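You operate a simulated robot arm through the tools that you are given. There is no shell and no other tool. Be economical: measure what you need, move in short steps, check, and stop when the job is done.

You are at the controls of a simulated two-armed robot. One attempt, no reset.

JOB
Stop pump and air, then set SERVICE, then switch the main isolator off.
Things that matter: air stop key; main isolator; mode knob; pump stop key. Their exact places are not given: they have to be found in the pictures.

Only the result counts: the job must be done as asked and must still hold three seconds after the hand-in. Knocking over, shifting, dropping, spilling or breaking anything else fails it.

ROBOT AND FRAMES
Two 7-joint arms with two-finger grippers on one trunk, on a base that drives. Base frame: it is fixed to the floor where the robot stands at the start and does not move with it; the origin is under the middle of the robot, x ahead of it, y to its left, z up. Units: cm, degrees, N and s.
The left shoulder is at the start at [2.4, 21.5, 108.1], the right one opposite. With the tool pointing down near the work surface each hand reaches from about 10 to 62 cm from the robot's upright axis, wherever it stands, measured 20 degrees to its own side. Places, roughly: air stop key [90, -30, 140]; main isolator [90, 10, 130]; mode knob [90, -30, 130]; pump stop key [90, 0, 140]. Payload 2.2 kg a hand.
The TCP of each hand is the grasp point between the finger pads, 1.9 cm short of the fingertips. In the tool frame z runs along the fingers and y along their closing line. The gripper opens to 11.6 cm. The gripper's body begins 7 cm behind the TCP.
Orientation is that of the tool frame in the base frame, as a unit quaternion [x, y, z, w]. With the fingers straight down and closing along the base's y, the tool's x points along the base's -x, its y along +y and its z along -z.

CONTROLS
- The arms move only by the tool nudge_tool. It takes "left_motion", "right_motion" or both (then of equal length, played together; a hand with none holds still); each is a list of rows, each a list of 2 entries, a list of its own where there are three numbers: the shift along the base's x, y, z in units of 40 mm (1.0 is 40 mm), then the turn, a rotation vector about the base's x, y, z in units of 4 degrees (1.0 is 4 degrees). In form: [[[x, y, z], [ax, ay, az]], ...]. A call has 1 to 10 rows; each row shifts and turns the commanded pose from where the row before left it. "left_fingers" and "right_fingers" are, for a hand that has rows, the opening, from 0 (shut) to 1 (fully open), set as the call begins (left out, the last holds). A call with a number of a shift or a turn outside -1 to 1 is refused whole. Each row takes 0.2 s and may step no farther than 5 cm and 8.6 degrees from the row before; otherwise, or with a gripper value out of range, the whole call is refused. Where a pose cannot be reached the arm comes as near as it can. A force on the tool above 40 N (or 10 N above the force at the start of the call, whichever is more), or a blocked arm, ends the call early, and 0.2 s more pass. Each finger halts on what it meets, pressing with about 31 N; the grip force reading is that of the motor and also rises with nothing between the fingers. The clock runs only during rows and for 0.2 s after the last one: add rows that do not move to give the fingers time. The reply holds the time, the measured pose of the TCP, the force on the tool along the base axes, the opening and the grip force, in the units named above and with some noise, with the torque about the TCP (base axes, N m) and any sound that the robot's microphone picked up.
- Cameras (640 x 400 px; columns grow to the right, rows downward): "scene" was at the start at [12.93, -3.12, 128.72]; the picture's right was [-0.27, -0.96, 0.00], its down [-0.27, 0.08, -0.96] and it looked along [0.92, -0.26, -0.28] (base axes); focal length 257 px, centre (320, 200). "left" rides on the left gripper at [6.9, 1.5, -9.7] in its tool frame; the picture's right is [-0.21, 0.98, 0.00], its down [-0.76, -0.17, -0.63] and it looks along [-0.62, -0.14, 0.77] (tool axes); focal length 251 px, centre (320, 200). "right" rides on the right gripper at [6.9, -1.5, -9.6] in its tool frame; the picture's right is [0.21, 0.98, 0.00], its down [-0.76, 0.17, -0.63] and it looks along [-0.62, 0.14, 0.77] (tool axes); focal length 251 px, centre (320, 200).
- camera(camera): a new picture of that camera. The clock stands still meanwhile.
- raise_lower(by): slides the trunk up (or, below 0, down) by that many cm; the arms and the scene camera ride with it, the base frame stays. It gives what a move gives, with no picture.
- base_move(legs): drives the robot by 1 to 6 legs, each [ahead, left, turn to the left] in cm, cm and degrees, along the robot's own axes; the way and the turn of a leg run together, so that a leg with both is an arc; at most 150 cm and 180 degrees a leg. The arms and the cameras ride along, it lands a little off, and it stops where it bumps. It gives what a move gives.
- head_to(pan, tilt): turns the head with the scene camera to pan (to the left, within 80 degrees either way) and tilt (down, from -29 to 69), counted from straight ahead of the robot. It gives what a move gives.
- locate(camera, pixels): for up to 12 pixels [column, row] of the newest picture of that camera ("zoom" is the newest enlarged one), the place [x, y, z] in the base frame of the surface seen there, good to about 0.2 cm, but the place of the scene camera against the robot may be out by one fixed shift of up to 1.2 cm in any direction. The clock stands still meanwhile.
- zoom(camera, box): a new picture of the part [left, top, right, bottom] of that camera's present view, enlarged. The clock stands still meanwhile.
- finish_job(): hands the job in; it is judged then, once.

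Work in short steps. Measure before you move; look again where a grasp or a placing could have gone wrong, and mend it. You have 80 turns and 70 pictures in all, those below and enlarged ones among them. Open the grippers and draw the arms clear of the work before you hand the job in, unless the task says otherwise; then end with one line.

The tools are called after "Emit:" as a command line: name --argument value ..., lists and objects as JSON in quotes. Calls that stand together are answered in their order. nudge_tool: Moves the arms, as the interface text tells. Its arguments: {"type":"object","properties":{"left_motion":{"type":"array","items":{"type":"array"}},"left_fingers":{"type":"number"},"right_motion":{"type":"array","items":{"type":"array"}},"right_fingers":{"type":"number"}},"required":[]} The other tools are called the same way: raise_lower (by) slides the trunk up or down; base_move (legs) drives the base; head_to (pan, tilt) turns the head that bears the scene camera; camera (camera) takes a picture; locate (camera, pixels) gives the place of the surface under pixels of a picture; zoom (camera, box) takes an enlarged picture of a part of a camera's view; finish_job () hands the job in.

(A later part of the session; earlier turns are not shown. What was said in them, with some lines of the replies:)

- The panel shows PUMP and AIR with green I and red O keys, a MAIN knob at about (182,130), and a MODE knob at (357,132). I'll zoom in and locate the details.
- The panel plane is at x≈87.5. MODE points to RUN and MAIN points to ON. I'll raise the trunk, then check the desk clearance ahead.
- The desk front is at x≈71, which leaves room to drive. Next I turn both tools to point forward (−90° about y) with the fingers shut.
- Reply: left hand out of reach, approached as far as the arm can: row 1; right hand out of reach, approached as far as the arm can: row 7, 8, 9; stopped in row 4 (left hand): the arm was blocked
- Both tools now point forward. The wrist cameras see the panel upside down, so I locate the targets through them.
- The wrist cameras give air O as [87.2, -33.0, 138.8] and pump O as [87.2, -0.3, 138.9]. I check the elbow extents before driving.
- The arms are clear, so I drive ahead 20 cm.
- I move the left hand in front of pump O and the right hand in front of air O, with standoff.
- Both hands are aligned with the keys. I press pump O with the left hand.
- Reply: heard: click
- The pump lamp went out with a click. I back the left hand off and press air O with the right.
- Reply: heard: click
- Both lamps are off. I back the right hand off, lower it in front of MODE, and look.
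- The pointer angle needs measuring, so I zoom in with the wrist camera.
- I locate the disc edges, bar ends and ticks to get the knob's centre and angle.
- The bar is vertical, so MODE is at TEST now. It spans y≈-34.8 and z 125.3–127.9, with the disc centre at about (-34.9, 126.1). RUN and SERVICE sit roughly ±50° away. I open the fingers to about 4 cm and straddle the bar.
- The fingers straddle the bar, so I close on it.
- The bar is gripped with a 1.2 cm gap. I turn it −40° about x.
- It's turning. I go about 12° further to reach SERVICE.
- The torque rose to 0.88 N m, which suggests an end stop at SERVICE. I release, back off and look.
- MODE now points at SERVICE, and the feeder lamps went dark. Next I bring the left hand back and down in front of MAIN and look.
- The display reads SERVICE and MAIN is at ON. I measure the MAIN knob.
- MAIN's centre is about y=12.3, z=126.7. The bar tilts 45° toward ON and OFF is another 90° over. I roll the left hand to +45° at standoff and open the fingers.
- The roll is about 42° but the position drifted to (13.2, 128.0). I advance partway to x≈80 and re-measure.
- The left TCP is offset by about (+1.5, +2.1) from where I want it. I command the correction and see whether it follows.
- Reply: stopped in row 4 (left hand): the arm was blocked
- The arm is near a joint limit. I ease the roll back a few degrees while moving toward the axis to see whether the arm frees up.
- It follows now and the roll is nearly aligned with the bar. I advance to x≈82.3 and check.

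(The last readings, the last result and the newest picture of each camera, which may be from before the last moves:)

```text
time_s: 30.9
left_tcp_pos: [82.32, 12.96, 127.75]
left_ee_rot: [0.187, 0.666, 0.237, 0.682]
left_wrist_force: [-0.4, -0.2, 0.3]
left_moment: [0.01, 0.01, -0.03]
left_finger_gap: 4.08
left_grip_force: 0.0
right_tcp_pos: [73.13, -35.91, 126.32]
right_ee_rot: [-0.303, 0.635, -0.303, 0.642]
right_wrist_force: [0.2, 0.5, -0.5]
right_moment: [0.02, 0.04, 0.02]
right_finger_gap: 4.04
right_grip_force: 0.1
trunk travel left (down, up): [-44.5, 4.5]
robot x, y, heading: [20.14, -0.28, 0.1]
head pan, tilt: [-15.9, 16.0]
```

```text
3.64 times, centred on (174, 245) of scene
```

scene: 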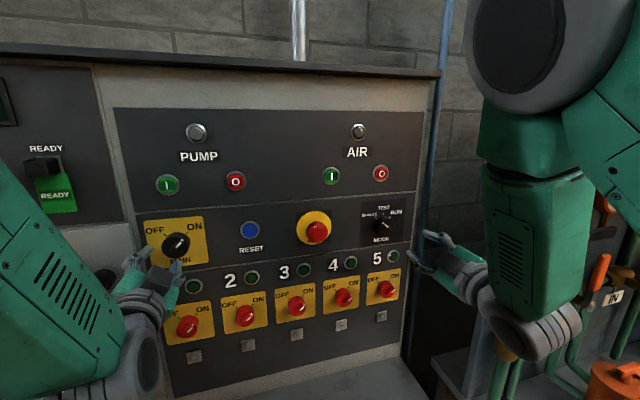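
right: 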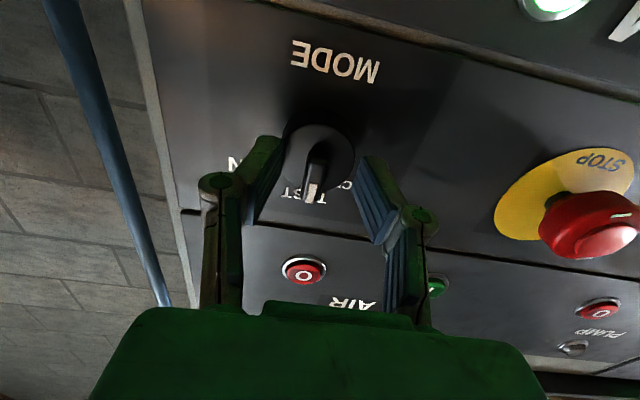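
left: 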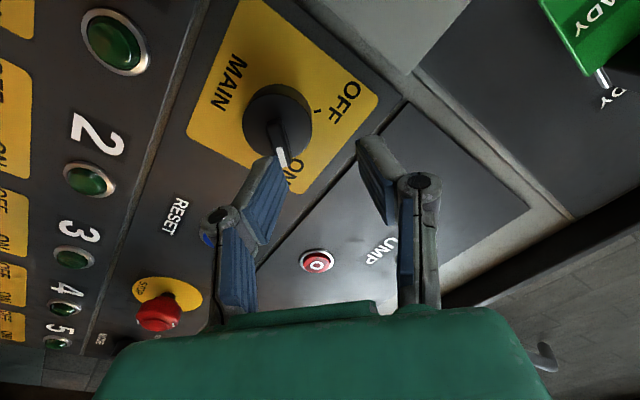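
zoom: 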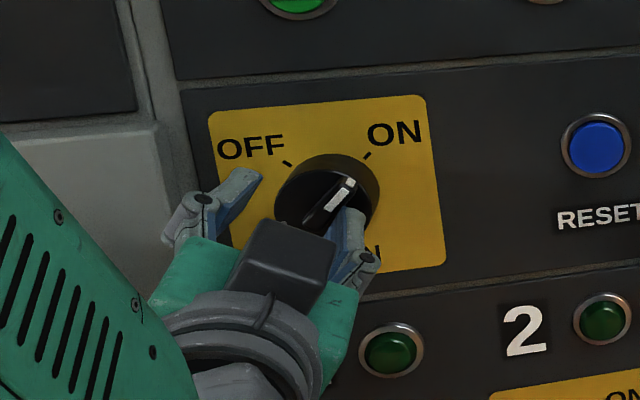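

It drifts +y/+z as it advances. I correct by −0.7, −1.0 cm with slightly less roll.

Emit:
nudge_tool --left_motion '[[[0, -0.1, -0.12], [-0.6, 0, 0]], [[0, -0.1, -0.15], [-0.4, 0, 0]], [[0, 0, 0], [0, 0, 0]]]'

Emit:
zoom --camera "left" --box '[180, 40, 460, 215]'

```text
time_s: 31.7
left_tcp_pos: [82.37, 12.56, 126.62]
left_ee_rot: [0.158, 0.674, 0.215, 0.689]
left_wrist_force: [0.6, -0.4, -0.3]
left_moment: [0.02, 0.0, 0.03]
left_finger_gap: 4.08
left_grip_force: 0.0
right_tcp_pos: [72.98, -35.94, 126.16]
right_ee_rot: [-0.304, 0.635, -0.303, 0.642]
right_wrist_force: [0.1, 0.1, -0.1]
right_moment: [0.01, -0.02, 0.02]
right_finger_gap: 4.07
right_grip_force: 0.1
trunk travel left (down, up): [-44.5, 4.5]
robot x, y, heading: [20.1, 0.07, 0.1]
head pan, tilt: [-15.9, 16.0]
```

```text
2.29 times, centred on (320, 128) of left
```

zoom: 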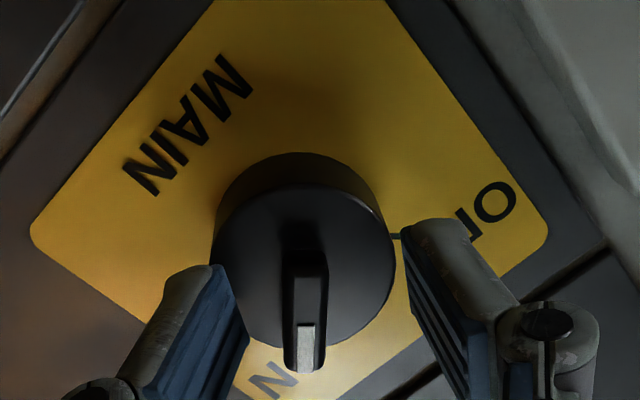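

It's well aligned. I do the final advance with small compensation, then close on the bar.

Emit:
nudge_tool --left_motion '[[[0.15, -0.07, -0.05], [0, 0, 0]], [[0.15, -0.07, -0.05], [0, 0, 0]], [[0, 0, 0], [0, 0, 0]]]'

Emit:
zoom --camera "left" --box '[180, 40, 460, 215]'

```text
time_s: 32.5
left_tcp_pos: [83.74, 12.18, 126.5]
left_ee_rot: [0.151, 0.677, 0.212, 0.688]
left_wrist_force: [-8.4, -6.6, 2.2]
left_moment: [-0.04, 0.01, -0.25]
left_finger_gap: 4.89
left_grip_force: 1.9
right_tcp_pos: [73.03, -36.2, 126.35]
right_ee_rot: [-0.303, 0.636, -0.303, 0.642]
right_wrist_force: [0.3, 0.8, -0.2]
right_moment: [-0.04, 0.04, 0.0]
right_finger_gap: 4.07
right_grip_force: 0.0
trunk travel left (down, up): [-44.5, 4.5]
robot x, y, heading: [19.8, 0.25, -0.2]
head pan, tilt: [-15.9, 16.0]
```

```text
2.29 times, centred on (320, 128) of left
```

zoom: 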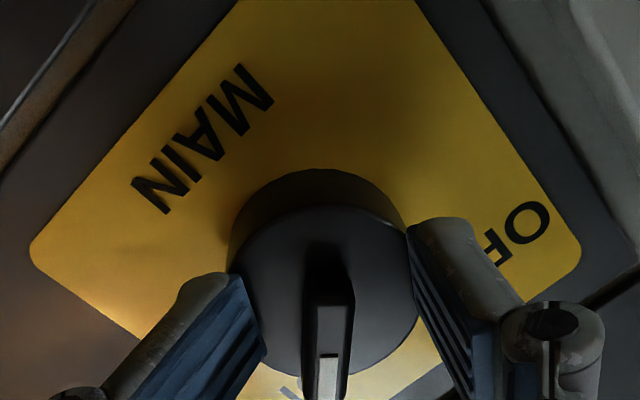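

The tips touched the disc's rim. I back off 0.5 cm, then close on the bar.

Emit:
nudge_tool --left_motion '[[[-0.15, 0, 0.02], [0, 0, 0]], [[0, 0, 0], [0, 0, 0]]]'

Emit:
nudge_tool --left_motion '[[[0, 0, 0], [0, 0, 0]], [[0, 0, 0], [0, 0, 0]], [[0, 0, 0], [0, 0, 0]]]' --left_fingers 0

Emit:
zoom --camera "left" --box '[180, 40, 460, 215]'

```text
time_s: 33.3
left_tcp_pos: [82.96, 13.62, 125.44]
left_ee_rot: [0.143, 0.686, 0.215, 0.68]
left_wrist_force: [-0.4, -0.3, -0.1]
left_moment: [0.0, 0.01, 0.02]
left_finger_gap: 4.06
left_grip_force: 0.1
right_tcp_pos: [72.8, -36.0, 126.38]
right_ee_rot: [-0.304, 0.635, -0.304, 0.642]
right_wrist_force: [0.0, -0.3, 0.4]
right_moment: [-0.01, -0.01, 0.04]
right_finger_gap: 4.06
right_grip_force: 0.0
trunk travel left (down, up): [-44.5, 4.5]
robot x, y, heading: [20.17, -0.18, 0.2]
head pan, tilt: [-15.9, 16.0]
stopped in row 2 (left hand): the arm was blocked; the commanded pose is now the measured one
```

```text
time_s: 34.1
left_tcp_pos: [82.94, 14.12, 125.71]
left_ee_rot: [0.14, 0.685, 0.215, 0.682]
left_wrist_force: [-3.5, 6.3, -3.7]
left_moment: [0.02, 0.05, 0.02]
left_finger_gap: 0.01
left_grip_force: 27.9
right_tcp_pos: [72.76, -35.43, 126.51]
right_ee_rot: [-0.305, 0.634, -0.303, 0.643]
right_wrist_force: [1.0, -1.1, -0.9]
right_moment: [0.04, -0.01, -0.02]
right_finger_gap: 4.04
right_grip_force: 0.1
trunk travel left (down, up): [-44.5, 4.5]
robot x, y, heading: [20.1, 0.19, -0.1]
head pan, tilt: [-15.9, 16.0]
```

```text
2.29 times, centred on (320, 128) of left
```

zoom: 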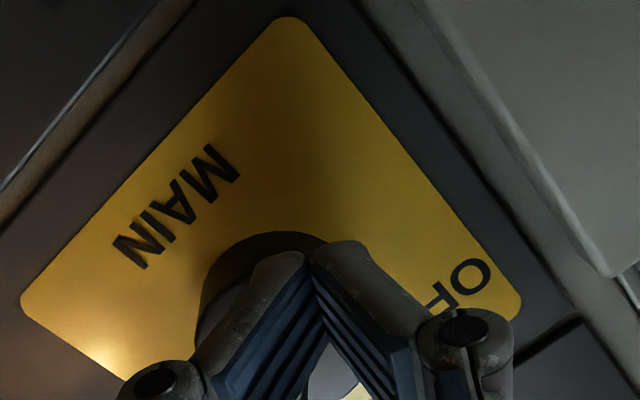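

The left arm is poorly configured inboard here and missed the bar. I withdraw both arms straight back. Then I'll shift the base right so MAIN lies outboard of the left shoulder, as it did for the right arm.

Emit:
nudge_tool --left_motion '[[[-0.5, 0, 0], [0, 0, 0]], [[-0.9, 0, 0], [0, 0, 0]], [[-0.9, 0, 0], [0, 0, 0]], [[-0.9, 0, 0], [-1, 0, 0]], [[0, 0, 0], [-1, 0, 0]], [[0, 0, 0], [-1, 0, 0]], [[0, 0, 0], [-1, 0, 0]], [[0, 0, 0], [-1, 0, 0]]]' --right_motion '[[[-0.8, 0, 0], [1, 0, 0]], [[-0.8, 0, 0], [1, 0, 0]], [[-0.8, 0, 0], [1, 0, 0]], [[-0.8, 0, 0], [1, 0, 0]], [[0, 0.3, 0], [1, 0, 0]], [[0, 0.3, 0], [1, 0, 0]], [[0, 0.3, 0], [1, 0, 0]], [[0, 0.3, 0], [1, 0, 0]]]'

Emit:
head_to --pan -55 --tilt 35

Emit:
camera --camera "scene"

Emit:
camera --camera "left"

```text
time_s: 35.9
left_tcp_pos: [70.43, 13.27, 125.61]
left_ee_rot: [0.026, 0.711, 0.093, 0.696]
left_wrist_force: [-0.3, 0.3, -0.8]
left_moment: [0.02, -0.01, 0.02]
left_finger_gap: 0.02
left_grip_force: 28.3
right_tcp_pos: [69.71, -34.54, 124.74]
right_ee_rot: [-0.114, 0.694, -0.116, 0.701]
right_wrist_force: [0.3, -0.6, 0.6]
right_moment: [0.01, -0.01, 0.01]
right_finger_gap: 4.07
right_grip_force: 0.1
right hand out of reach, approached as far as the arm can: row 2, 3, 4, 5, 6, 8
trunk travel left (down, up): [-44.5, 4.5]
robot x, y, heading: [19.83, 0.02, -0.0]
head pan, tilt: [-15.9, 16.0]
```

```text
time_s: 37.0
left_tcp_pos: [70.38, 13.25, 125.5]
left_ee_rot: [0.026, 0.711, 0.093, 0.696]
left_wrist_force: [0.0, -0.6, 0.5]
left_moment: [0.01, -0.01, -0.05]
left_finger_gap: 0.0
left_grip_force: 28.4
right_tcp_pos: [69.63, -34.55, 124.77]
right_ee_rot: [-0.114, 0.693, -0.116, 0.702]
right_wrist_force: [0.5, 0.5, -0.4]
right_moment: [-0.01, -0.02, 0.02]
right_finger_gap: 4.07
right_grip_force: 0.1
trunk travel left (down, up): [-44.5, 4.5]
robot x, y, heading: [19.71, 0.03, 0.3]
head pan, tilt: [-55.0, 35.0]
```

```text
34 pictures are left
```

scene: 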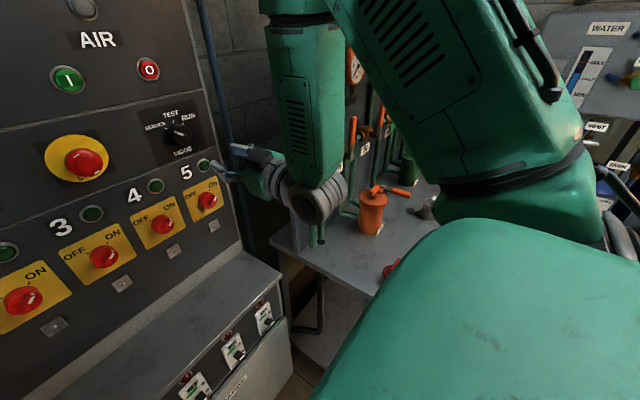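

```text
33 pictures are left
```

left: 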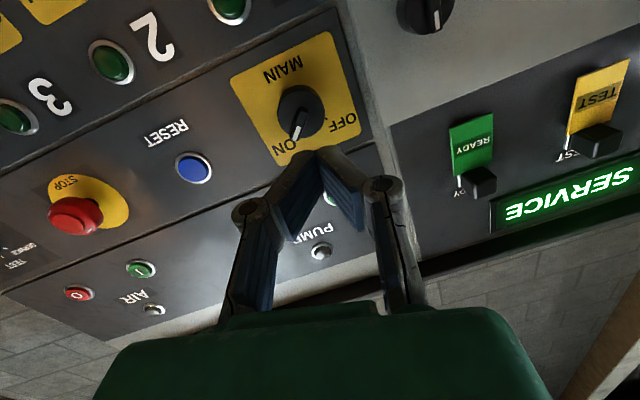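

I measure where the right bench's near edges are.

Emit:
locate --camera "scene" --pixels '[[274, 240], [320, 268], [370, 295], [388, 270], [405, 255], [370, 215], [350, 130], [240, 262], [315, 380]]'

```text
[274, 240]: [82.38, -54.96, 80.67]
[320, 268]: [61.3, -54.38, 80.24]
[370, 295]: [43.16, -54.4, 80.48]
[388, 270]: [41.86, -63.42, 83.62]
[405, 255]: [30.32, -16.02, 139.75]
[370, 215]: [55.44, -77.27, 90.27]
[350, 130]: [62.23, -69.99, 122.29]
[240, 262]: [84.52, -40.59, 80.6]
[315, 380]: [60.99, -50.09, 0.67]
```

The bench's left edge is at y≈-54 and its valves sit beyond y −65, so a 15 cm shift right is clear. I drive right 15 cm and bring the head back.

Emit:
base_move --legs '[[0, -15, 0]]'

Emit:
head_to --pan 0 --tilt 16

Emit:
nudge_tool --left_motion '[[[0, 0.7, 0], [-0.5, 0, -1]], [[0, 0.7, 0], [0, 0, -1]], [[0, 0.7, 0], [0, 0, -0.4]], [[0, 0.7, 0.1], [0, 0, 0]], [[0.3, 0.7, 0.1], [0, 0, 0]], [[0, 0, 0], [0, 0, 0]]]'

Emit:
camera --camera "scene"

```text
time_s: 38.4
left_tcp_pos: [70.31, 2.17, 125.17]
left_ee_rot: [0.016, 0.713, 0.083, 0.696]
left_wrist_force: [-0.1, 2.4, -0.8]
left_moment: [0.01, -0.04, -0.22]
left_finger_gap: 0.0
left_grip_force: 28.1
right_tcp_pos: [69.45, -45.66, 125.82]
right_ee_rot: [-0.125, 0.691, -0.127, 0.7]
right_wrist_force: [-0.3, 2.3, 0.5]
right_moment: [0.06, 0.03, -0.16]
right_finger_gap: 4.05
right_grip_force: 0.0
trunk travel left (down, up): [-44.5, 4.5]
robot x, y, heading: [19.95, -14.63, -0.2]
head pan, tilt: [-55.0, 35.0]
```

```text
time_s: 39.6
left_tcp_pos: [70.06, -5.42, 126.05]
left_ee_rot: [0.035, 0.709, 0.101, 0.697]
left_wrist_force: [-0.5, -0.9, -0.1]
left_moment: [-0.02, -0.02, 0.07]
left_finger_gap: 0.0
left_grip_force: 28.1
right_tcp_pos: [69.17, -53.03, 123.95]
right_ee_rot: [-0.105, 0.694, -0.107, 0.704]
right_wrist_force: [-3.8, 13.3, 2.6]
right_moment: [-0.34, -0.05, -0.44]
right_finger_gap: 3.66
right_grip_force: 0.0
trunk travel left (down, up): [-44.5, 4.5]
robot x, y, heading: [20.26, -15.36, -0.2]
head pan, tilt: [0.0, 16.0]
```

```text
time_s: 41.2
left_tcp_pos: [71.17, 12.89, 126.51]
left_ee_rot: [0.073, 0.708, 0.024, 0.702]
left_wrist_force: [-0.5, 0.3, -0.2]
left_moment: [-0.04, 0.03, 0.03]
left_finger_gap: 0.0
left_grip_force: 28.2
left hand out of reach, approached as far as the arm can: row 4
right_tcp_pos: [68.92, -48.91, 125.01]
right_ee_rot: [-0.114, 0.692, -0.115, 0.704]
right_wrist_force: [0.0, -1.2, 0.2]
right_moment: [0.01, -0.01, 0.05]
right_finger_gap: 4.05
right_grip_force: 0.1
trunk travel left (down, up): [-44.5, 4.5]
robot x, y, heading: [19.93, -14.23, -0.4]
head pan, tilt: [0.0, 16.0]
stopped in row 6 (left hand): the arm was blocked; the commanded pose is now the measured one
```

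```text
32 pictures are left
```

scene: 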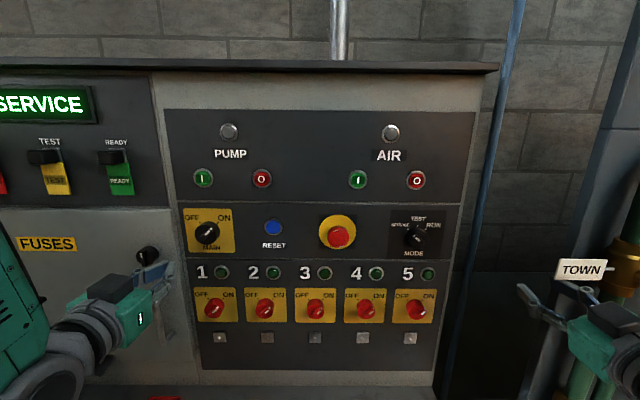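

The right hand is near the pipe frame, so I bring it a bit inward. At the same time I advance the left hand and test the roll.

Emit:
nudge_tool --right_motion '[[[0.3, 0.6, 0], [0, 0, 0]], [[0.3, 0.6, 0], [0, 0, 0]], [[0, 0, 0], [0, 0, 0]], [[0, 0, 0], [0, 0, 0]], [[0, 0, 0], [0, 0, 0]], [[0, 0, 0], [0, 0, 0]], [[0, 0, 0], [0, 0, 0]], [[0, 0, 0], [0, 0, 0]]]' --left_motion '[[[0.5, -0.1, 0], [0, 0, 0.5]], [[0.5, -0.1, 0], [0, 0, 0.5]], [[0.3, 0, 0], [1, 0, 0]], [[0, 0, 0], [1, 0, 0]], [[0, 0, 0], [1, 0, 0]], [[0, 0, 0], [1, 0, 0]], [[0, 0, 0], [1, 0, 0]], [[0, 0, 0], [1, 0, 0]]]'

Emit:
camera --camera "scene"

```text
time_s: 43.0
left_tcp_pos: [76.47, 12.78, 126.46]
left_ee_rot: [0.191, 0.685, 0.194, 0.676]
left_wrist_force: [0.2, 0.7, -0.1]
left_moment: [-0.01, 0.01, -0.03]
left_finger_gap: 0.0
left_grip_force: 28.3
right_tcp_pos: [71.53, -43.56, 125.21]
right_ee_rot: [-0.114, 0.692, -0.117, 0.704]
right_wrist_force: [0.0, 0.0, -0.2]
right_moment: [-0.01, 0.03, -0.01]
right_finger_gap: 4.07
right_grip_force: 0.0
trunk travel left (down, up): [-44.5, 4.5]
robot x, y, heading: [19.88, -13.84, -0.3]
head pan, tilt: [0.0, 16.0]
```

```text
31 pictures are left
```

scene: 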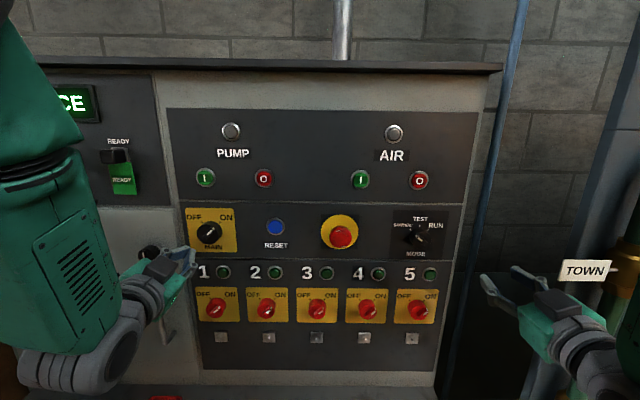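

The left arm now tracks cleanly with the roll at about 31°. I finish the roll to 45°, open the fingers, and approach to x≈80.

Emit:
nudge_tool --left_motion '[[[0, -0.12, 0.06], [1, 0, 0]], [[0, 0, 0], [1, 0, 0]], [[0.45, 0, 0], [1, 0, 0]], [[0.45, 0, 0], [0.4, 0, 0]], [[0, 0, 0], [0, 0, 0]]]' --left_fingers 0.35

Emit:
zoom --camera "left" --box '[180, 40, 460, 215]'

```text
time_s: 44.4
left_tcp_pos: [79.57, 11.59, 127.91]
left_ee_rot: [0.259, 0.654, 0.27, 0.658]
left_wrist_force: [0.5, 0.5, -0.1]
left_moment: [-0.02, 0.0, -0.03]
left_finger_gap: 4.06
left_grip_force: 0.0
right_tcp_pos: [71.08, -44.44, 125.32]
right_ee_rot: [-0.114, 0.691, -0.118, 0.704]
right_wrist_force: [-0.9, -0.6, 0.4]
right_moment: [0.02, 0.02, 0.01]
right_finger_gap: 4.06
right_grip_force: 0.0
trunk travel left (down, up): [-44.5, 4.5]
robot x, y, heading: [20.02, -14.65, -0.4]
head pan, tilt: [0.0, 16.0]
stopped in row 5 (left hand): the arm was blocked; the commanded pose is now the measured one
```

```text
2.29 times, centred on (320, 128) of left
```

zoom: 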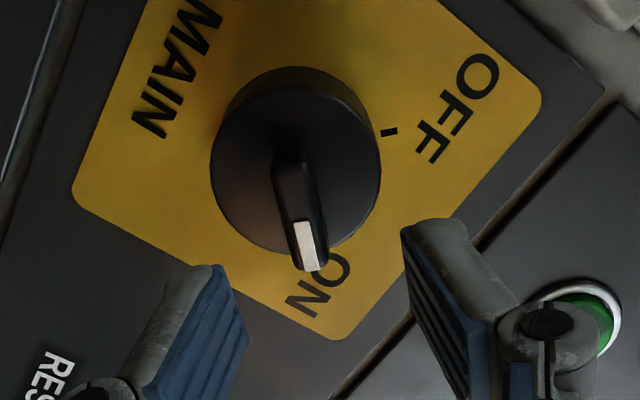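

The roll has gone slightly too far: the bar is tilted in view and the limit reached. I go back 8° and correct the position toward (12.3, 126.7).

Emit:
nudge_tool --left_motion '[[[0, 0.05, -0.1], [-1, 0, 0]], [[0, 0.07, -0.1], [-1, 0, 0]], [[0, 0.05, -0.1], [0, 0, 0]], [[0, 0, 0], [0, 0, 0]]]'

Emit:
zoom --camera "left" --box '[180, 40, 460, 215]'

```text
time_s: 45.4
left_tcp_pos: [79.81, 13.67, 126.54]
left_ee_rot: [0.209, 0.673, 0.221, 0.674]
left_wrist_force: [0.2, 0.9, 0.1]
left_moment: [-0.01, -0.07, -0.06]
left_finger_gap: 4.06
left_grip_force: 0.0
right_tcp_pos: [71.08, -43.08, 125.59]
right_ee_rot: [-0.118, 0.69, -0.12, 0.704]
right_wrist_force: [0.1, 1.2, -0.6]
right_moment: [-0.02, -0.02, -0.04]
right_finger_gap: 4.07
right_grip_force: 0.1
trunk travel left (down, up): [-44.5, 4.5]
robot x, y, heading: [19.82, -13.94, -0.2]
head pan, tilt: [0.0, 16.0]
```

```text
2.29 times, centred on (320, 128) of left
```

zoom: 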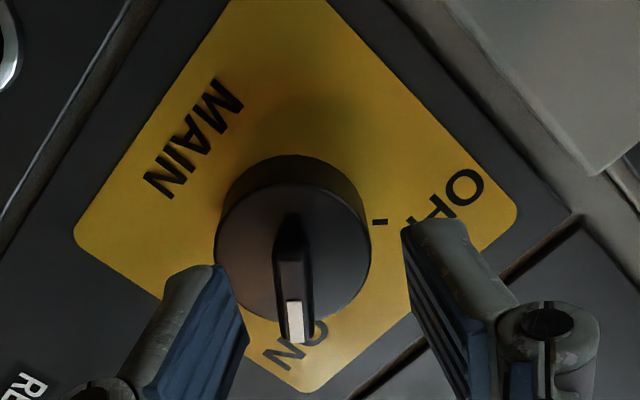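

The base still sways slightly after the drive: both hands shifted +1.3 in y. I let it settle and re-read.

Emit:
nudge_tool --left_motion '[[[0, 0, 0], [0, 0, 0]], [[0, 0, 0], [0, 0, 0]], [[0, 0, 0], [0, 0, 0]], [[0, 0, 0], [0, 0, 0]], [[0, 0, 0], [0, 0, 0]], [[0, 0, 0], [0, 0, 0]], [[0, 0, 0], [0, 0, 0]], [[0, 0, 0], [0, 0, 0]], [[0, 0, 0], [0, 0, 0]], [[0, 0, 0], [0, 0, 0]]]'

Emit:
nudge_tool --left_motion '[[[0, 0, 0], [0, 0, 0]], [[0, 0, 0], [0, 0, 0]]]'

Emit:
nudge_tool --left_motion '[[[0, 0, 0], [0, 0, 0]], [[0, 0, 0], [0, 0, 0]]]'

```text
time_s: 47.6
left_tcp_pos: [79.71, 12.04, 126.68]
left_ee_rot: [0.213, 0.671, 0.224, 0.674]
left_wrist_force: [-0.2, -0.3, -0.6]
left_moment: [0.0, 0.0, 0.0]
left_finger_gap: 4.04
left_grip_force: 0.0
right_tcp_pos: [71.02, -44.78, 125.15]
right_ee_rot: [-0.114, 0.691, -0.117, 0.704]
right_wrist_force: [-0.5, 0.8, 0.0]
right_moment: [0.02, 0.01, 0.02]
right_finger_gap: 4.07
right_grip_force: 0.0
trunk travel left (down, up): [-44.5, 4.5]
robot x, y, heading: [20.0, -14.36, 0.0]
head pan, tilt: [0.0, 16.0]
```

```text
time_s: 48.2
left_tcp_pos: [79.77, 13.94, 126.23]
left_ee_rot: [0.208, 0.673, 0.22, 0.675]
left_wrist_force: [0.1, 0.6, -0.5]
left_moment: [-0.01, -0.02, -0.04]
left_finger_gap: 4.06
left_grip_force: 0.0
right_tcp_pos: [71.03, -42.85, 125.63]
right_ee_rot: [-0.119, 0.69, -0.12, 0.704]
right_wrist_force: [0.1, 0.8, -0.1]
right_moment: [-0.06, 0.05, -0.04]
right_finger_gap: 4.04
right_grip_force: 0.0
trunk travel left (down, up): [-44.5, 4.5]
robot x, y, heading: [20.52, -13.88, -0.1]
head pan, tilt: [0.0, 16.0]
```

```text
time_s: 48.8
left_tcp_pos: [79.83, 9.98, 127.21]
left_ee_rot: [0.219, 0.669, 0.227, 0.673]
left_wrist_force: [0.2, -1.3, 0.3]
left_moment: [0.01, 0.06, 0.16]
left_finger_gap: 4.03
left_grip_force: 0.0
right_tcp_pos: [71.03, -46.64, 124.84]
right_ee_rot: [-0.108, 0.692, -0.115, 0.704]
right_wrist_force: [0.8, -1.5, -0.1]
right_moment: [-0.02, 0.0, 0.08]
right_finger_gap: 4.06
right_grip_force: 0.0
trunk travel left (down, up): [-44.5, 4.5]
robot x, y, heading: [20.25, -14.62, -0.1]
head pan, tilt: [0.0, 16.0]
```

The whole robot is rocking about ±1° after the sideways drive. I wait for it to decay.

Emit:
nudge_tool --left_motion '[[[0, 0, 0], [0, 0, 0]], [[0, 0, 0], [0, 0, 0]], [[0, 0, 0], [0, 0, 0]], [[0, 0, 0], [0, 0, 0]], [[0, 0, 0], [0, 0, 0]], [[0, 0, 0], [0, 0, 0]], [[0, 0, 0], [0, 0, 0]], [[0, 0, 0], [0, 0, 0]], [[0, 0, 0], [0, 0, 0]], [[0, 0, 0], [0, 0, 0]]]'

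Emit:
nudge_tool --left_motion '[[[0, 0, 0], [0, 0, 0]], [[0, 0, 0], [0, 0, 0]], [[0, 0, 0], [0, 0, 0]], [[0, 0, 0], [0, 0, 0]], [[0, 0, 0], [0, 0, 0]], [[0, 0, 0], [0, 0, 0]], [[0, 0, 0], [0, 0, 0]], [[0, 0, 0], [0, 0, 0]], [[0, 0, 0], [0, 0, 0]], [[0, 0, 0], [0, 0, 0]]]'

Emit:
nudge_tool --left_motion '[[[0, 0, 0], [0, 0, 0]], [[0, 0, 0], [0, 0, 0]], [[0, 0, 0], [0, 0, 0]], [[0, 0, 0], [0, 0, 0]], [[0, 0, 0], [0, 0, 0]], [[0, 0, 0], [0, 0, 0]], [[0, 0, 0], [0, 0, 0]], [[0, 0, 0], [0, 0, 0]], [[0, 0, 0], [0, 0, 0]], [[0, 0, 0], [0, 0, 0]]]'

Emit:
nudge_tool --left_motion '[[[0, 0, 0], [0, 0, 0]]]'

Emit:
nudge_tool --left_motion '[[[0, 0, 0], [0, 0, 0]]]'

Emit:
nudge_tool --left_motion '[[[0, 0, 0], [0, 0, 0]]]'

```text
time_s: 51.0
left_tcp_pos: [79.71, 14.12, 126.42]
left_ee_rot: [0.208, 0.673, 0.22, 0.674]
left_wrist_force: [-0.1, 1.9, -0.6]
left_moment: [-0.04, -0.01, -0.11]
left_finger_gap: 4.03
left_grip_force: 0.0
right_tcp_pos: [71.03, -42.81, 125.63]
right_ee_rot: [-0.119, 0.69, -0.122, 0.704]
right_wrist_force: [-0.3, 0.6, 0.3]
right_moment: [0.02, -0.02, -0.04]
right_finger_gap: 4.06
right_grip_force: 0.1
trunk travel left (down, up): [-44.5, 4.5]
robot x, y, heading: [20.09, -14.03, -0.2]
head pan, tilt: [0.0, 16.0]
```

```text
time_s: 53.2
left_tcp_pos: [79.77, 11.05, 126.87]
left_ee_rot: [0.217, 0.67, 0.225, 0.673]
left_wrist_force: [-0.5, -0.8, 0.6]
left_moment: [0.0, -0.02, 0.05]
left_finger_gap: 4.06
left_grip_force: 0.0
right_tcp_pos: [71.03, -45.73, 124.94]
right_ee_rot: [-0.11, 0.692, -0.115, 0.704]
right_wrist_force: [0.8, -2.1, -0.6]
right_moment: [-0.01, -0.02, 0.08]
right_finger_gap: 4.05
right_grip_force: 0.1
trunk travel left (down, up): [-44.5, 4.5]
robot x, y, heading: [19.98, -14.31, -0.2]
head pan, tilt: [0.0, 16.0]
```

```text
time_s: 55.4
left_tcp_pos: [79.73, 12.1, 126.76]
left_ee_rot: [0.214, 0.671, 0.224, 0.673]
left_wrist_force: [0.2, -0.2, 0.5]
left_moment: [0.01, 0.01, -0.04]
left_finger_gap: 4.07
left_grip_force: 0.1
right_tcp_pos: [71.09, -44.54, 125.09]
right_ee_rot: [-0.113, 0.691, -0.117, 0.704]
right_wrist_force: [-1.1, -0.4, -0.8]
right_moment: [-0.02, 0.04, 0.02]
right_finger_gap: 4.07
right_grip_force: 0.0
trunk travel left (down, up): [-44.5, 4.5]
robot x, y, heading: [20.38, -14.51, -0.2]
head pan, tilt: [0.0, 16.0]
```

```text
time_s: 55.8
left_tcp_pos: [79.79, 12.98, 126.5]
left_ee_rot: [0.211, 0.672, 0.222, 0.674]
left_wrist_force: [-0.4, 0.7, 0.0]
left_moment: [-0.03, -0.03, -0.05]
left_finger_gap: 4.04
left_grip_force: 0.1
right_tcp_pos: [71.06, -43.76, 125.42]
right_ee_rot: [-0.116, 0.691, -0.117, 0.704]
right_wrist_force: [0.7, 0.2, 0.4]
right_moment: [-0.01, 0.0, 0.0]
right_finger_gap: 4.06
right_grip_force: 0.0
trunk travel left (down, up): [-44.5, 4.5]
robot x, y, heading: [19.96, -14.66, -0.3]
head pan, tilt: [0.0, 16.0]
```

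```text
time_s: 56.2
left_tcp_pos: [79.75, 10.82, 127.02]
left_ee_rot: [0.217, 0.67, 0.225, 0.673]
left_wrist_force: [-0.6, -0.2, 0.0]
left_moment: [0.03, 0.01, 0.07]
left_finger_gap: 4.09
left_grip_force: 0.0
right_tcp_pos: [71.16, -45.77, 124.81]
right_ee_rot: [-0.11, 0.692, -0.115, 0.704]
right_wrist_force: [0.0, 0.2, -0.6]
right_moment: [0.02, -0.03, 0.05]
right_finger_gap: 4.07
right_grip_force: 0.0
trunk travel left (down, up): [-44.5, 4.5]
robot x, y, heading: [19.81, -14.62, -0.2]
head pan, tilt: [0.0, 16.0]
```

```text
time_s: 56.6
left_tcp_pos: [79.75, 13.63, 126.5]
left_ee_rot: [0.21, 0.673, 0.221, 0.674]
left_wrist_force: [0.4, 0.4, -0.8]
left_moment: [-0.02, -0.01, -0.09]
left_finger_gap: 4.07
left_grip_force: 0.1
right_tcp_pos: [71.13, -43.19, 125.49]
right_ee_rot: [-0.118, 0.69, -0.12, 0.704]
right_wrist_force: [-0.8, 0.4, -0.3]
right_moment: [-0.02, 0.01, -0.07]
right_finger_gap: 4.08
right_grip_force: 0.0
trunk travel left (down, up): [-44.5, 4.5]
robot x, y, heading: [20.33, -13.9, -0.4]
head pan, tilt: [0.0, 16.0]
```

The sway is centred right on target (y≈12.3, z≈126.7) and is decaying slowly. I wait longer.

Emit:
nudge_tool --left_motion '[[[0, 0, 0], [0, 0, 0]], [[0, 0, 0], [0, 0, 0]], [[0, 0, 0], [0, 0, 0]], [[0, 0, 0], [0, 0, 0]], [[0, 0, 0], [0, 0, 0]], [[0, 0, 0], [0, 0, 0]], [[0, 0, 0], [0, 0, 0]], [[0, 0, 0], [0, 0, 0]], [[0, 0, 0], [0, 0, 0]], [[0, 0, 0], [0, 0, 0]]]'

Emit:
nudge_tool --left_motion '[[[0, 0, 0], [0, 0, 0]], [[0, 0, 0], [0, 0, 0]], [[0, 0, 0], [0, 0, 0]], [[0, 0, 0], [0, 0, 0]], [[0, 0, 0], [0, 0, 0]], [[0, 0, 0], [0, 0, 0]], [[0, 0, 0], [0, 0, 0]], [[0, 0, 0], [0, 0, 0]], [[0, 0, 0], [0, 0, 0]], [[0, 0, 0], [0, 0, 0]]]'

Emit:
nudge_tool --left_motion '[[[0, 0, 0], [0, 0, 0]], [[0, 0, 0], [0, 0, 0]], [[0, 0, 0], [0, 0, 0]], [[0, 0, 0], [0, 0, 0]], [[0, 0, 0], [0, 0, 0]], [[0, 0, 0], [0, 0, 0]], [[0, 0, 0], [0, 0, 0]], [[0, 0, 0], [0, 0, 0]], [[0, 0, 0], [0, 0, 0]], [[0, 0, 0], [0, 0, 0]]]'

Emit:
nudge_tool --left_motion '[[[0, 0, 0], [0, 0, 0]], [[0, 0, 0], [0, 0, 0]], [[0, 0, 0], [0, 0, 0]], [[0, 0, 0], [0, 0, 0]], [[0, 0, 0], [0, 0, 0]], [[0, 0, 0], [0, 0, 0]], [[0, 0, 0], [0, 0, 0]], [[0, 0, 0], [0, 0, 0]], [[0, 0, 0], [0, 0, 0]], [[0, 0, 0], [0, 0, 0]]]'

Emit:
nudge_tool --left_motion '[[[0, 0, 0], [0, 0, 0]], [[0, 0, 0], [0, 0, 0]], [[0, 0, 0], [0, 0, 0]], [[0, 0, 0], [0, 0, 0]], [[0, 0, 0], [0, 0, 0]], [[0, 0, 0], [0, 0, 0]], [[0, 0, 0], [0, 0, 0]], [[0, 0, 0], [0, 0, 0]], [[0, 0, 0], [0, 0, 0]], [[0, 0, 0], [0, 0, 0]]]'

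Emit:
nudge_tool --left_motion '[[[0, 0, 0], [0, 0, 0]], [[0, 0, 0], [0, 0, 0]], [[0, 0, 0], [0, 0, 0]], [[0, 0, 0], [0, 0, 0]], [[0, 0, 0], [0, 0, 0]], [[0, 0, 0], [0, 0, 0]], [[0, 0, 0], [0, 0, 0]], [[0, 0, 0], [0, 0, 0]], [[0, 0, 0], [0, 0, 0]], [[0, 0, 0], [0, 0, 0]]]'

Emit:
nudge_tool --left_motion '[[[0, 0, 0], [0, 0, 0]]]'

Emit:
nudge_tool --left_motion '[[[0, 0, 0], [0, 0, 0]]]'

Emit:
nudge_tool --left_motion '[[[0, 0, 0], [0, 0, 0]]]'

```text
time_s: 58.8
left_tcp_pos: [79.77, 11.19, 126.89]
left_ee_rot: [0.216, 0.67, 0.225, 0.673]
left_wrist_force: [0.6, -0.4, -0.1]
left_moment: [0.01, 0.01, 0.04]
left_finger_gap: 4.07
left_grip_force: 0.0
right_tcp_pos: [71.09, -45.59, 125.01]
right_ee_rot: [-0.111, 0.692, -0.115, 0.704]
right_wrist_force: [-0.5, -1.0, -0.7]
right_moment: [0.01, 0.01, 0.02]
right_finger_gap: 4.05
right_grip_force: 0.0
trunk travel left (down, up): [-44.5, 4.5]
robot x, y, heading: [20.24, -14.39, -0.2]
head pan, tilt: [0.0, 16.0]
```

```text
time_s: 61.0
left_tcp_pos: [79.85, 12.16, 126.79]
left_ee_rot: [0.214, 0.671, 0.224, 0.674]
left_wrist_force: [-0.7, -0.5, -0.8]
left_moment: [0.0, 0.0, 0.0]
left_finger_gap: 4.04
left_grip_force: 0.1
right_tcp_pos: [71.23, -44.55, 125.27]
right_ee_rot: [-0.113, 0.691, -0.117, 0.704]
right_wrist_force: [-0.3, 1.5, 0.8]
right_moment: [-0.02, -0.03, -0.04]
right_finger_gap: 4.07
right_grip_force: 0.0
trunk travel left (down, up): [-44.5, 4.5]
robot x, y, heading: [20.21, -14.8, -0.3]
head pan, tilt: [0.0, 16.0]
```

```text
time_s: 63.2
left_tcp_pos: [79.64, 12.29, 126.78]
left_ee_rot: [0.213, 0.671, 0.224, 0.674]
left_wrist_force: [-0.2, -0.7, 0.5]
left_moment: [-0.04, -0.02, 0.01]
left_finger_gap: 4.07
left_grip_force: 0.1
right_tcp_pos: [71.01, -44.47, 125.33]
right_ee_rot: [-0.114, 0.691, -0.118, 0.704]
right_wrist_force: [0.0, 0.7, -0.1]
right_moment: [0.03, -0.02, -0.04]
right_finger_gap: 4.11
right_grip_force: 0.1
trunk travel left (down, up): [-44.5, 4.5]
robot x, y, heading: [20.36, -14.6, -0.3]
head pan, tilt: [0.0, 16.0]
```

```text
time_s: 65.4
left_tcp_pos: [79.81, 12.17, 126.67]
left_ee_rot: [0.214, 0.671, 0.223, 0.674]
left_wrist_force: [0.7, 0.0, 0.3]
left_moment: [0.05, -0.02, 0.04]
left_finger_gap: 4.06
left_grip_force: 0.1
right_tcp_pos: [71.0, -44.73, 125.14]
right_ee_rot: [-0.114, 0.691, -0.117, 0.704]
right_wrist_force: [0.0, -0.2, 0.3]
right_moment: [0.0, 0.01, 0.01]
right_finger_gap: 4.06
right_grip_force: 0.0
trunk travel left (down, up): [-44.5, 4.5]
robot x, y, heading: [19.89, -14.69, -0.5]
head pan, tilt: [0.0, 16.0]
```

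```text
time_s: 67.6
left_tcp_pos: [79.81, 12.2, 126.76]
left_ee_rot: [0.215, 0.671, 0.222, 0.673]
left_wrist_force: [1.0, 0.1, -0.5]
left_moment: [-0.01, -0.02, 0.02]
left_finger_gap: 4.06
left_grip_force: 0.1
right_tcp_pos: [71.13, -44.63, 125.24]
right_ee_rot: [-0.113, 0.691, -0.117, 0.704]
right_wrist_force: [-0.5, 0.7, 0.1]
right_moment: [0.02, -0.04, -0.02]
right_finger_gap: 4.07
right_grip_force: 0.0
trunk travel left (down, up): [-44.5, 4.5]
robot x, y, heading: [19.88, -14.46, -0.0]
head pan, tilt: [0.0, 16.0]
```

```text
time_s: 69.8
left_tcp_pos: [79.82, 12.12, 126.74]
left_ee_rot: [0.214, 0.671, 0.223, 0.673]
left_wrist_force: [-0.2, -0.7, 0.0]
left_moment: [-0.03, 0.03, 0.0]
left_finger_gap: 4.07
left_grip_force: 0.1
right_tcp_pos: [71.04, -44.64, 125.25]
right_ee_rot: [-0.113, 0.691, -0.117, 0.704]
right_wrist_force: [0.0, 0.2, 0.0]
right_moment: [0.01, 0.0, -0.02]
right_finger_gap: 4.06
right_grip_force: 0.0
trunk travel left (down, up): [-44.5, 4.5]
robot x, y, heading: [20.14, -14.17, -0.2]
head pan, tilt: [0.0, 16.0]
```

```text
time_s: 70.2
left_tcp_pos: [79.79, 12.12, 126.74]
left_ee_rot: [0.214, 0.671, 0.223, 0.674]
left_wrist_force: [-1.2, -0.3, 0.5]
left_moment: [0.03, -0.01, -0.01]
left_finger_gap: 4.07
left_grip_force: 0.1
right_tcp_pos: [71.12, -44.68, 125.25]
right_ee_rot: [-0.114, 0.691, -0.117, 0.704]
right_wrist_force: [-0.5, -0.3, -0.3]
right_moment: [0.0, 0.0, 0.02]
right_finger_gap: 4.09
right_grip_force: 0.0
trunk travel left (down, up): [-44.5, 4.5]
robot x, y, heading: [20.28, -14.84, 0.1]
head pan, tilt: [0.0, 16.0]
```

```text
time_s: 70.6
left_tcp_pos: [79.74, 12.08, 126.79]
left_ee_rot: [0.214, 0.671, 0.223, 0.674]
left_wrist_force: [-0.5, 1.0, -0.7]
left_moment: [0.01, -0.02, -0.01]
left_finger_gap: 4.08
left_grip_force: 0.0
right_tcp_pos: [71.08, -44.67, 125.23]
right_ee_rot: [-0.114, 0.691, -0.116, 0.704]
right_wrist_force: [0.7, -0.4, 0.0]
right_moment: [0.02, -0.01, -0.05]
right_finger_gap: 4.08
right_grip_force: 0.0
trunk travel left (down, up): [-44.5, 4.5]
robot x, y, heading: [20.11, -14.64, 0.1]
head pan, tilt: [0.0, 16.0]
```

```text
time_s: 71.0
left_tcp_pos: [79.77, 12.12, 126.71]
left_ee_rot: [0.214, 0.671, 0.223, 0.674]
left_wrist_force: [0.4, 1.1, -0.1]
left_moment: [0.02, 0.01, 0.02]
left_finger_gap: 4.05
left_grip_force: 0.0
right_tcp_pos: [71.1, -44.69, 125.28]
right_ee_rot: [-0.113, 0.691, -0.117, 0.704]
right_wrist_force: [0.4, -0.1, 0.0]
right_moment: [-0.01, 0.0, -0.01]
right_finger_gap: 4.04
right_grip_force: 0.0
trunk travel left (down, up): [-44.5, 4.5]
robot x, y, heading: [19.89, -14.6, -0.1]
head pan, tilt: [0.0, 16.0]
```

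It has settled at (12.1, 126.7). I advance gently to x≈83.2 and check the alignment.

Emit:
nudge_tool --left_motion '[[[0.3, 0.02, 0], [0, 0, 0]], [[0.3, 0.02, 0], [0, 0, 0]], [[0.25, 0, 0], [0, 0, 0]], [[0, 0, 0], [0, 0, 0]], [[0, 0, 0], [0, 0, 0]]]'

Emit:
zoom --camera "left" --box '[180, 40, 460, 215]'

```text
time_s: 72.2
left_tcp_pos: [83.24, 12.28, 126.67]
left_ee_rot: [0.214, 0.671, 0.223, 0.674]
left_wrist_force: [0.2, -0.3, 0.3]
left_moment: [0.01, 0.0, 0.02]
left_finger_gap: 4.05
left_grip_force: 0.1
right_tcp_pos: [71.15, -44.7, 125.13]
right_ee_rot: [-0.113, 0.691, -0.118, 0.704]
right_wrist_force: [0.0, 0.6, -0.4]
right_moment: [0.01, -0.01, 0.01]
right_finger_gap: 4.05
right_grip_force: 0.2
trunk travel left (down, up): [-44.5, 4.5]
robot x, y, heading: [19.85, -14.5, 0.0]
head pan, tilt: [0.0, 16.0]
```

```text
2.29 times, centred on (320, 128) of left
```

zoom: 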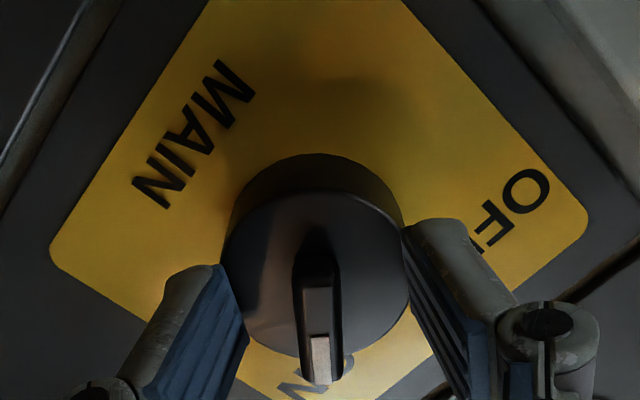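

It is perfectly centred, so I close on the bar.

Emit:
nudge_tool --left_motion '[[[0, 0, 0], [0, 0, 0]], [[0, 0, 0], [0, 0, 0]], [[0, 0, 0], [0, 0, 0]]]' --left_fingers 0

```text
time_s: 73.0
left_tcp_pos: [83.2, 12.27, 126.64]
left_ee_rot: [0.215, 0.671, 0.224, 0.673]
left_wrist_force: [1.4, -2.2, -3.0]
left_moment: [0.06, -0.36, -0.38]
left_finger_gap: 1.23
left_grip_force: 39.0
right_tcp_pos: [71.2, -44.71, 125.09]
right_ee_rot: [-0.113, 0.691, -0.117, 0.704]
right_wrist_force: [1.0, 0.1, 0.1]
right_moment: [0.06, -0.01, 0.01]
right_finger_gap: 4.06
right_grip_force: 0.0
trunk travel left (down, up): [-44.5, 4.5]
robot x, y, heading: [19.59, -14.68, -0.5]
head pan, tilt: [0.0, 16.0]
```

The bar is gripped with a 1.23 cm gap. I turn −80° toward OFF in two calls.

Emit:
nudge_tool --left_motion '[[[0, 0, 0], [-1, 0, 0]], [[0, 0, 0], [-1, 0, 0]], [[0, 0, 0], [-1, 0, 0]], [[0, 0, 0], [-1, 0, 0]], [[0, 0, 0], [-1, 0, 0]], [[0, 0, 0], [-1, 0, 0]], [[0, 0, 0], [-1, 0, 0]], [[0, 0, 0], [-1, 0, 0]], [[0, 0, 0], [-1, 0, 0]], [[0, 0, 0], [-1, 0, 0]]]'

Emit:
zoom --camera "scene" --box '[140, 180, 300, 300]'

```text
time_s: 75.2
left_tcp_pos: [83.14, 12.15, 126.74]
left_ee_rot: [-0.03, 0.708, -0.019, 0.706]
left_wrist_force: [0.3, -5.1, -6.4]
left_moment: [0.03, 1.27, -0.14]
left_finger_gap: 1.23
left_grip_force: 38.5
right_tcp_pos: [71.06, -44.83, 125.11]
right_ee_rot: [-0.114, 0.691, -0.116, 0.704]
right_wrist_force: [0.2, 0.5, 0.0]
right_moment: [0.03, -0.03, 0.04]
right_finger_gap: 4.05
right_grip_force: 0.0
trunk travel left (down, up): [-44.5, 4.5]
robot x, y, heading: [20.25, -14.75, -0.3]
head pan, tilt: [0.0, 16.0]
```

```text
3.33 times, centred on (220, 240) of scene
```

zoom: 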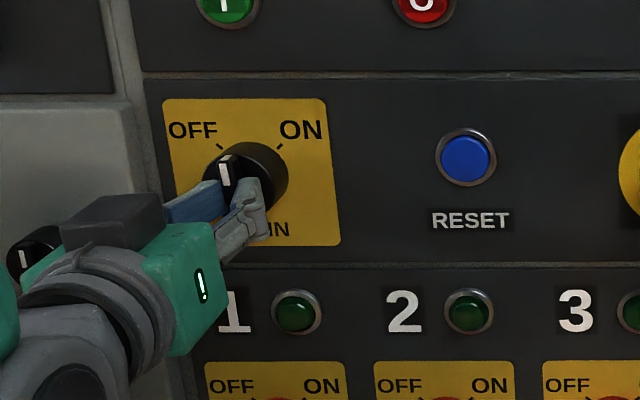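

The bar is about vertical now. I continue another 40°.

Emit:
nudge_tool --left_motion '[[[0, 0, 0], [-1, 0, 0]], [[0, 0, 0], [-1, 0, 0]], [[0, 0, 0], [-1, 0, 0]], [[0, 0, 0], [-1, 0, 0]], [[0, 0, 0], [-1, 0, 0]], [[0, 0, 0], [-1, 0, 0]], [[0, 0, 0], [-1, 0, 0]], [[0, 0, 0], [-1, 0, 0]], [[0, 0, 0], [-1, 0, 0]], [[0, 0, 0], [-1, 0, 0]]]'

Emit:
zoom --camera "scene" --box '[140, 180, 300, 300]'

```text
time_s: 77.4
left_tcp_pos: [83.14, 12.13, 126.6]
left_ee_rot: [-0.27, 0.658, -0.261, 0.653]
left_wrist_force: [1.0, -5.5, -5.4]
left_moment: [-0.01, 0.86, -0.86]
left_finger_gap: 1.2
left_grip_force: 39.0
right_tcp_pos: [71.2, -44.73, 125.25]
right_ee_rot: [-0.113, 0.691, -0.118, 0.704]
right_wrist_force: [-0.5, -0.6, 0.7]
right_moment: [0.01, -0.03, 0.01]
right_finger_gap: 4.08
right_grip_force: 0.0
trunk travel left (down, up): [-44.5, 4.5]
robot x, y, heading: [20.18, -14.37, -0.2]
head pan, tilt: [0.0, 16.0]
```

```text
3.33 times, centred on (220, 240) of scene
```

zoom: 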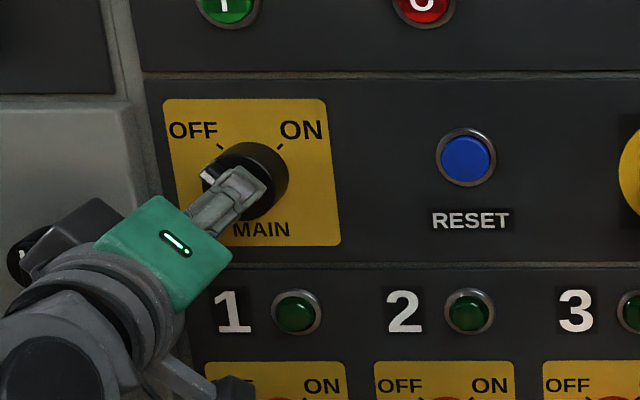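

It's close to OFF with no stop felt yet. I turn up to 12° more and watch the torque.

Emit:
nudge_tool --left_motion '[[[0, 0, 0], [-1, 0, 0]], [[0, 0, 0], [-1, 0, 0]]]'

Emit:
nudge_tool --left_motion '[[[0, 0, 0], [-0.8, 0, 0]]]'

Emit:
zoom --camera "scene" --box '[140, 180, 300, 300]'

```text
time_s: 78.0
left_tcp_pos: [83.13, 12.05, 126.72]
left_ee_rot: [-0.314, 0.638, -0.304, 0.634]
left_wrist_force: [-0.9, -5.7, -2.8]
left_moment: [0.9, 0.2, -0.35]
left_finger_gap: 1.42
left_grip_force: 40.3
right_tcp_pos: [71.03, -44.73, 125.07]
right_ee_rot: [-0.113, 0.691, -0.117, 0.704]
right_wrist_force: [0.1, -0.7, -0.7]
right_moment: [0.02, 0.01, -0.01]
right_finger_gap: 4.07
right_grip_force: 0.1
trunk travel left (down, up): [-44.5, 4.5]
robot x, y, heading: [20.07, -14.27, -0.5]
head pan, tilt: [0.0, 16.0]
```

```text
time_s: 78.4
left_tcp_pos: [83.09, 12.02, 126.77]
left_ee_rot: [-0.332, 0.63, -0.323, 0.624]
left_wrist_force: [-1.6, -5.5, -1.8]
left_moment: [0.88, -0.05, -0.08]
left_finger_gap: 1.5
left_grip_force: 41.3
right_tcp_pos: [71.09, -44.69, 125.2]
right_ee_rot: [-0.113, 0.691, -0.117, 0.704]
right_wrist_force: [0.7, -0.1, 0.8]
right_moment: [0.01, 0.02, -0.01]
right_finger_gap: 4.04
right_grip_force: 0.1
trunk travel left (down, up): [-44.5, 4.5]
robot x, y, heading: [20.21, -14.37, -0.4]
head pan, tilt: [0.0, 16.0]
```

```text
3.33 times, centred on (220, 240) of scene
```

zoom: 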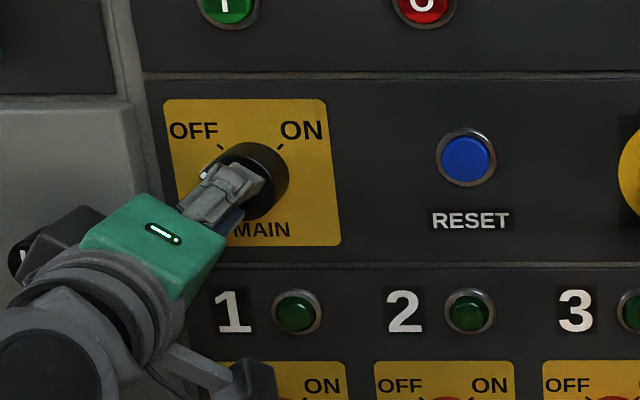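

The end stop is reached, with torque at 0.9 N m. I turn back slightly to unload, open, withdraw and inspect.

Emit:
nudge_tool --left_motion '[[[0, 0, 0], [1, 0, 0]], [[0, 0, 0], [0.8, 0, 0]]]'

Emit:
nudge_tool --left_motion '[[[0, 0, 0], [0, 0, 0]], [[0, 0, 0], [0, 0, 0]], [[-0.5, 0, 0], [0, 0, 0]], [[-0.8, 0, 0], [0, 0, 0]], [[-0.8, 0, 0], [0, 0, 0]], [[0, 0, 0], [0, 0, 0]]]' --left_fingers 0.35

Emit:
camera --camera "scene"

Emit:
zoom --camera "scene" --box '[160, 190, 480, 300]'

Emit:
camera --camera "left"

```text
time_s: 79.0
left_tcp_pos: [83.25, 12.09, 126.75]
left_ee_rot: [-0.291, 0.649, -0.283, 0.644]
left_wrist_force: [0.3, -5.1, -1.5]
left_moment: [0.59, 0.15, -0.16]
left_finger_gap: 1.32
left_grip_force: 39.2
right_tcp_pos: [71.08, -44.78, 125.11]
right_ee_rot: [-0.113, 0.691, -0.116, 0.704]
right_wrist_force: [0.0, -0.5, 0.0]
right_moment: [0.0, 0.0, 0.0]
right_finger_gap: 4.06
right_grip_force: 0.0
trunk travel left (down, up): [-44.5, 4.5]
robot x, y, heading: [20.23, -14.47, -0.3]
head pan, tilt: [0.0, 16.0]
```

```text
time_s: 80.4
left_tcp_pos: [74.85, 12.34, 126.79]
left_ee_rot: [-0.293, 0.649, -0.283, 0.643]
left_wrist_force: [0.4, -0.3, 0.8]
left_moment: [-0.04, 0.0, 0.01]
left_finger_gap: 4.04
left_grip_force: 0.0
right_tcp_pos: [71.08, -44.4, 125.09]
right_ee_rot: [-0.114, 0.691, -0.117, 0.704]
right_wrist_force: [0.1, 0.3, 0.0]
right_moment: [-0.01, -0.01, 0.02]
right_finger_gap: 4.06
right_grip_force: 0.1
trunk travel left (down, up): [-44.5, 4.5]
robot x, y, heading: [20.23, -14.58, 0.0]
head pan, tilt: [0.0, 16.0]
```

```text
24 pictures are left
```

scene: 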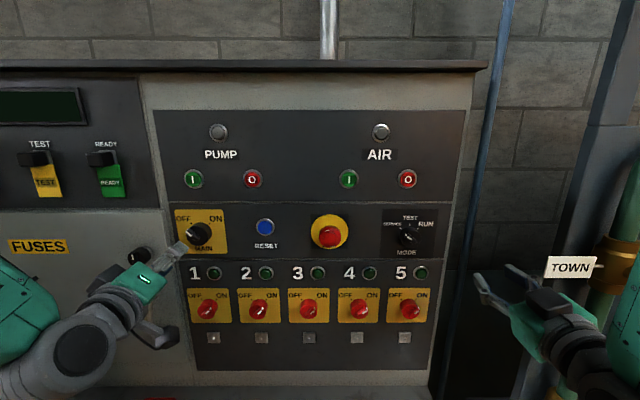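

```text
2.00 times, centred on (320, 245) of scene
```

zoom: 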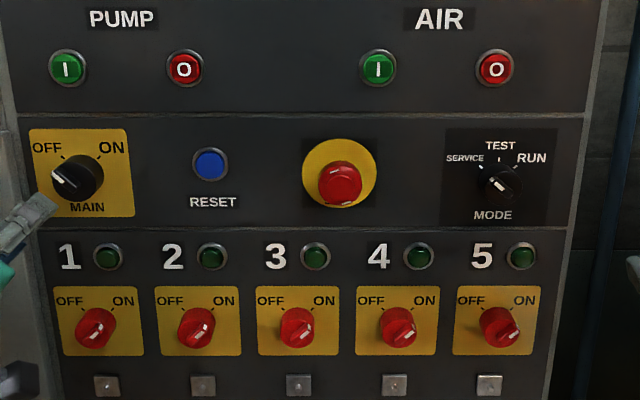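

```text
22 pictures are left
```

left: 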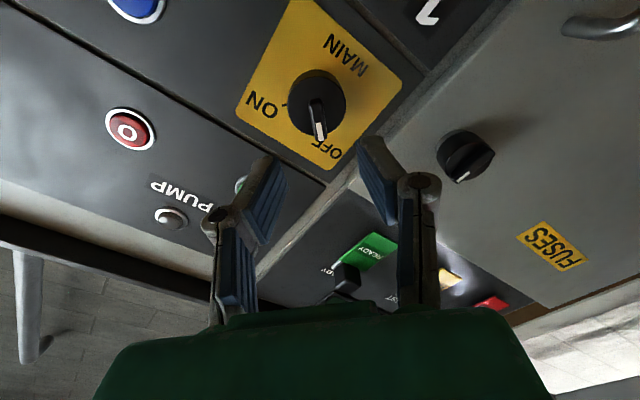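

MAIN is at OFF with the display dark, MODE is at SERVICE, and both lamps are off. I draw the hands back and open the grippers.

Emit:
nudge_tool --left_motion '[[[-0.4, 0, 0], [0, 0, 0]], [[-0.4, 0, 0], [0, 0, 0]], [[0, 0, 0], [0, 0, 0]], [[0, 0, 0], [0, 0, 0]]]' --right_motion '[[[0, 0.5, 0], [0, 0, 0]], [[0, 0.5, 0], [0, 0, 0]], [[0, 0, 0], [0, 0, 0]], [[0, 0, 0], [0, 0, 0]]]' --left_fingers 0.9 --right_fingers 0.9

Emit:
camera --camera "scene"

```text
time_s: 81.4
left_tcp_pos: [71.55, 12.39, 126.62]
left_ee_rot: [-0.292, 0.649, -0.283, 0.643]
left_wrist_force: [-1.0, 0.1, 0.2]
left_moment: [0.03, 0.01, 0.0]
left_finger_gap: 10.43
left_grip_force: 0.0
right_tcp_pos: [70.92, -40.49, 125.13]
right_ee_rot: [-0.114, 0.691, -0.116, 0.704]
right_wrist_force: [0.7, -0.2, 0.2]
right_moment: [0.02, -0.01, 0.0]
right_finger_gap: 10.44
right_grip_force: 0.1
trunk travel left (down, up): [-44.5, 4.5]
robot x, y, heading: [20.31, -14.78, -0.2]
head pan, tilt: [0.0, 16.0]
```

```text
21 pictures are left
```

scene: 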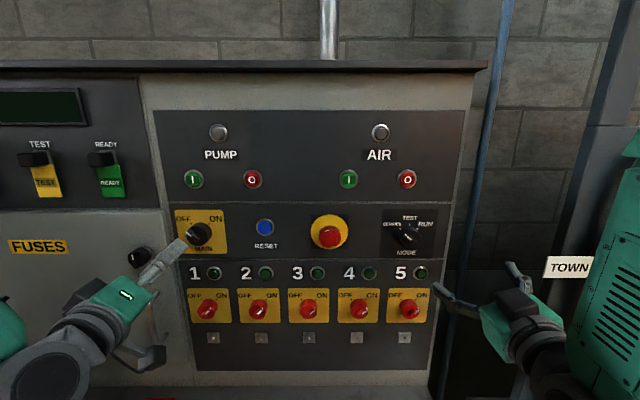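

Everything is in the requested state and the arms are clear, so I hand the job in.

Emit:
finish_job

```text
The job is handed in.
```

I stopped the pump and then the air, set MODE to SERVICE, and switched the main isolator OFF. The last pictures show both lamps out and the knobs at SERVICE and OFF. The right hand briefly met about 13 N near the pipe frame during the sideways drive; I saw nothing shifted.
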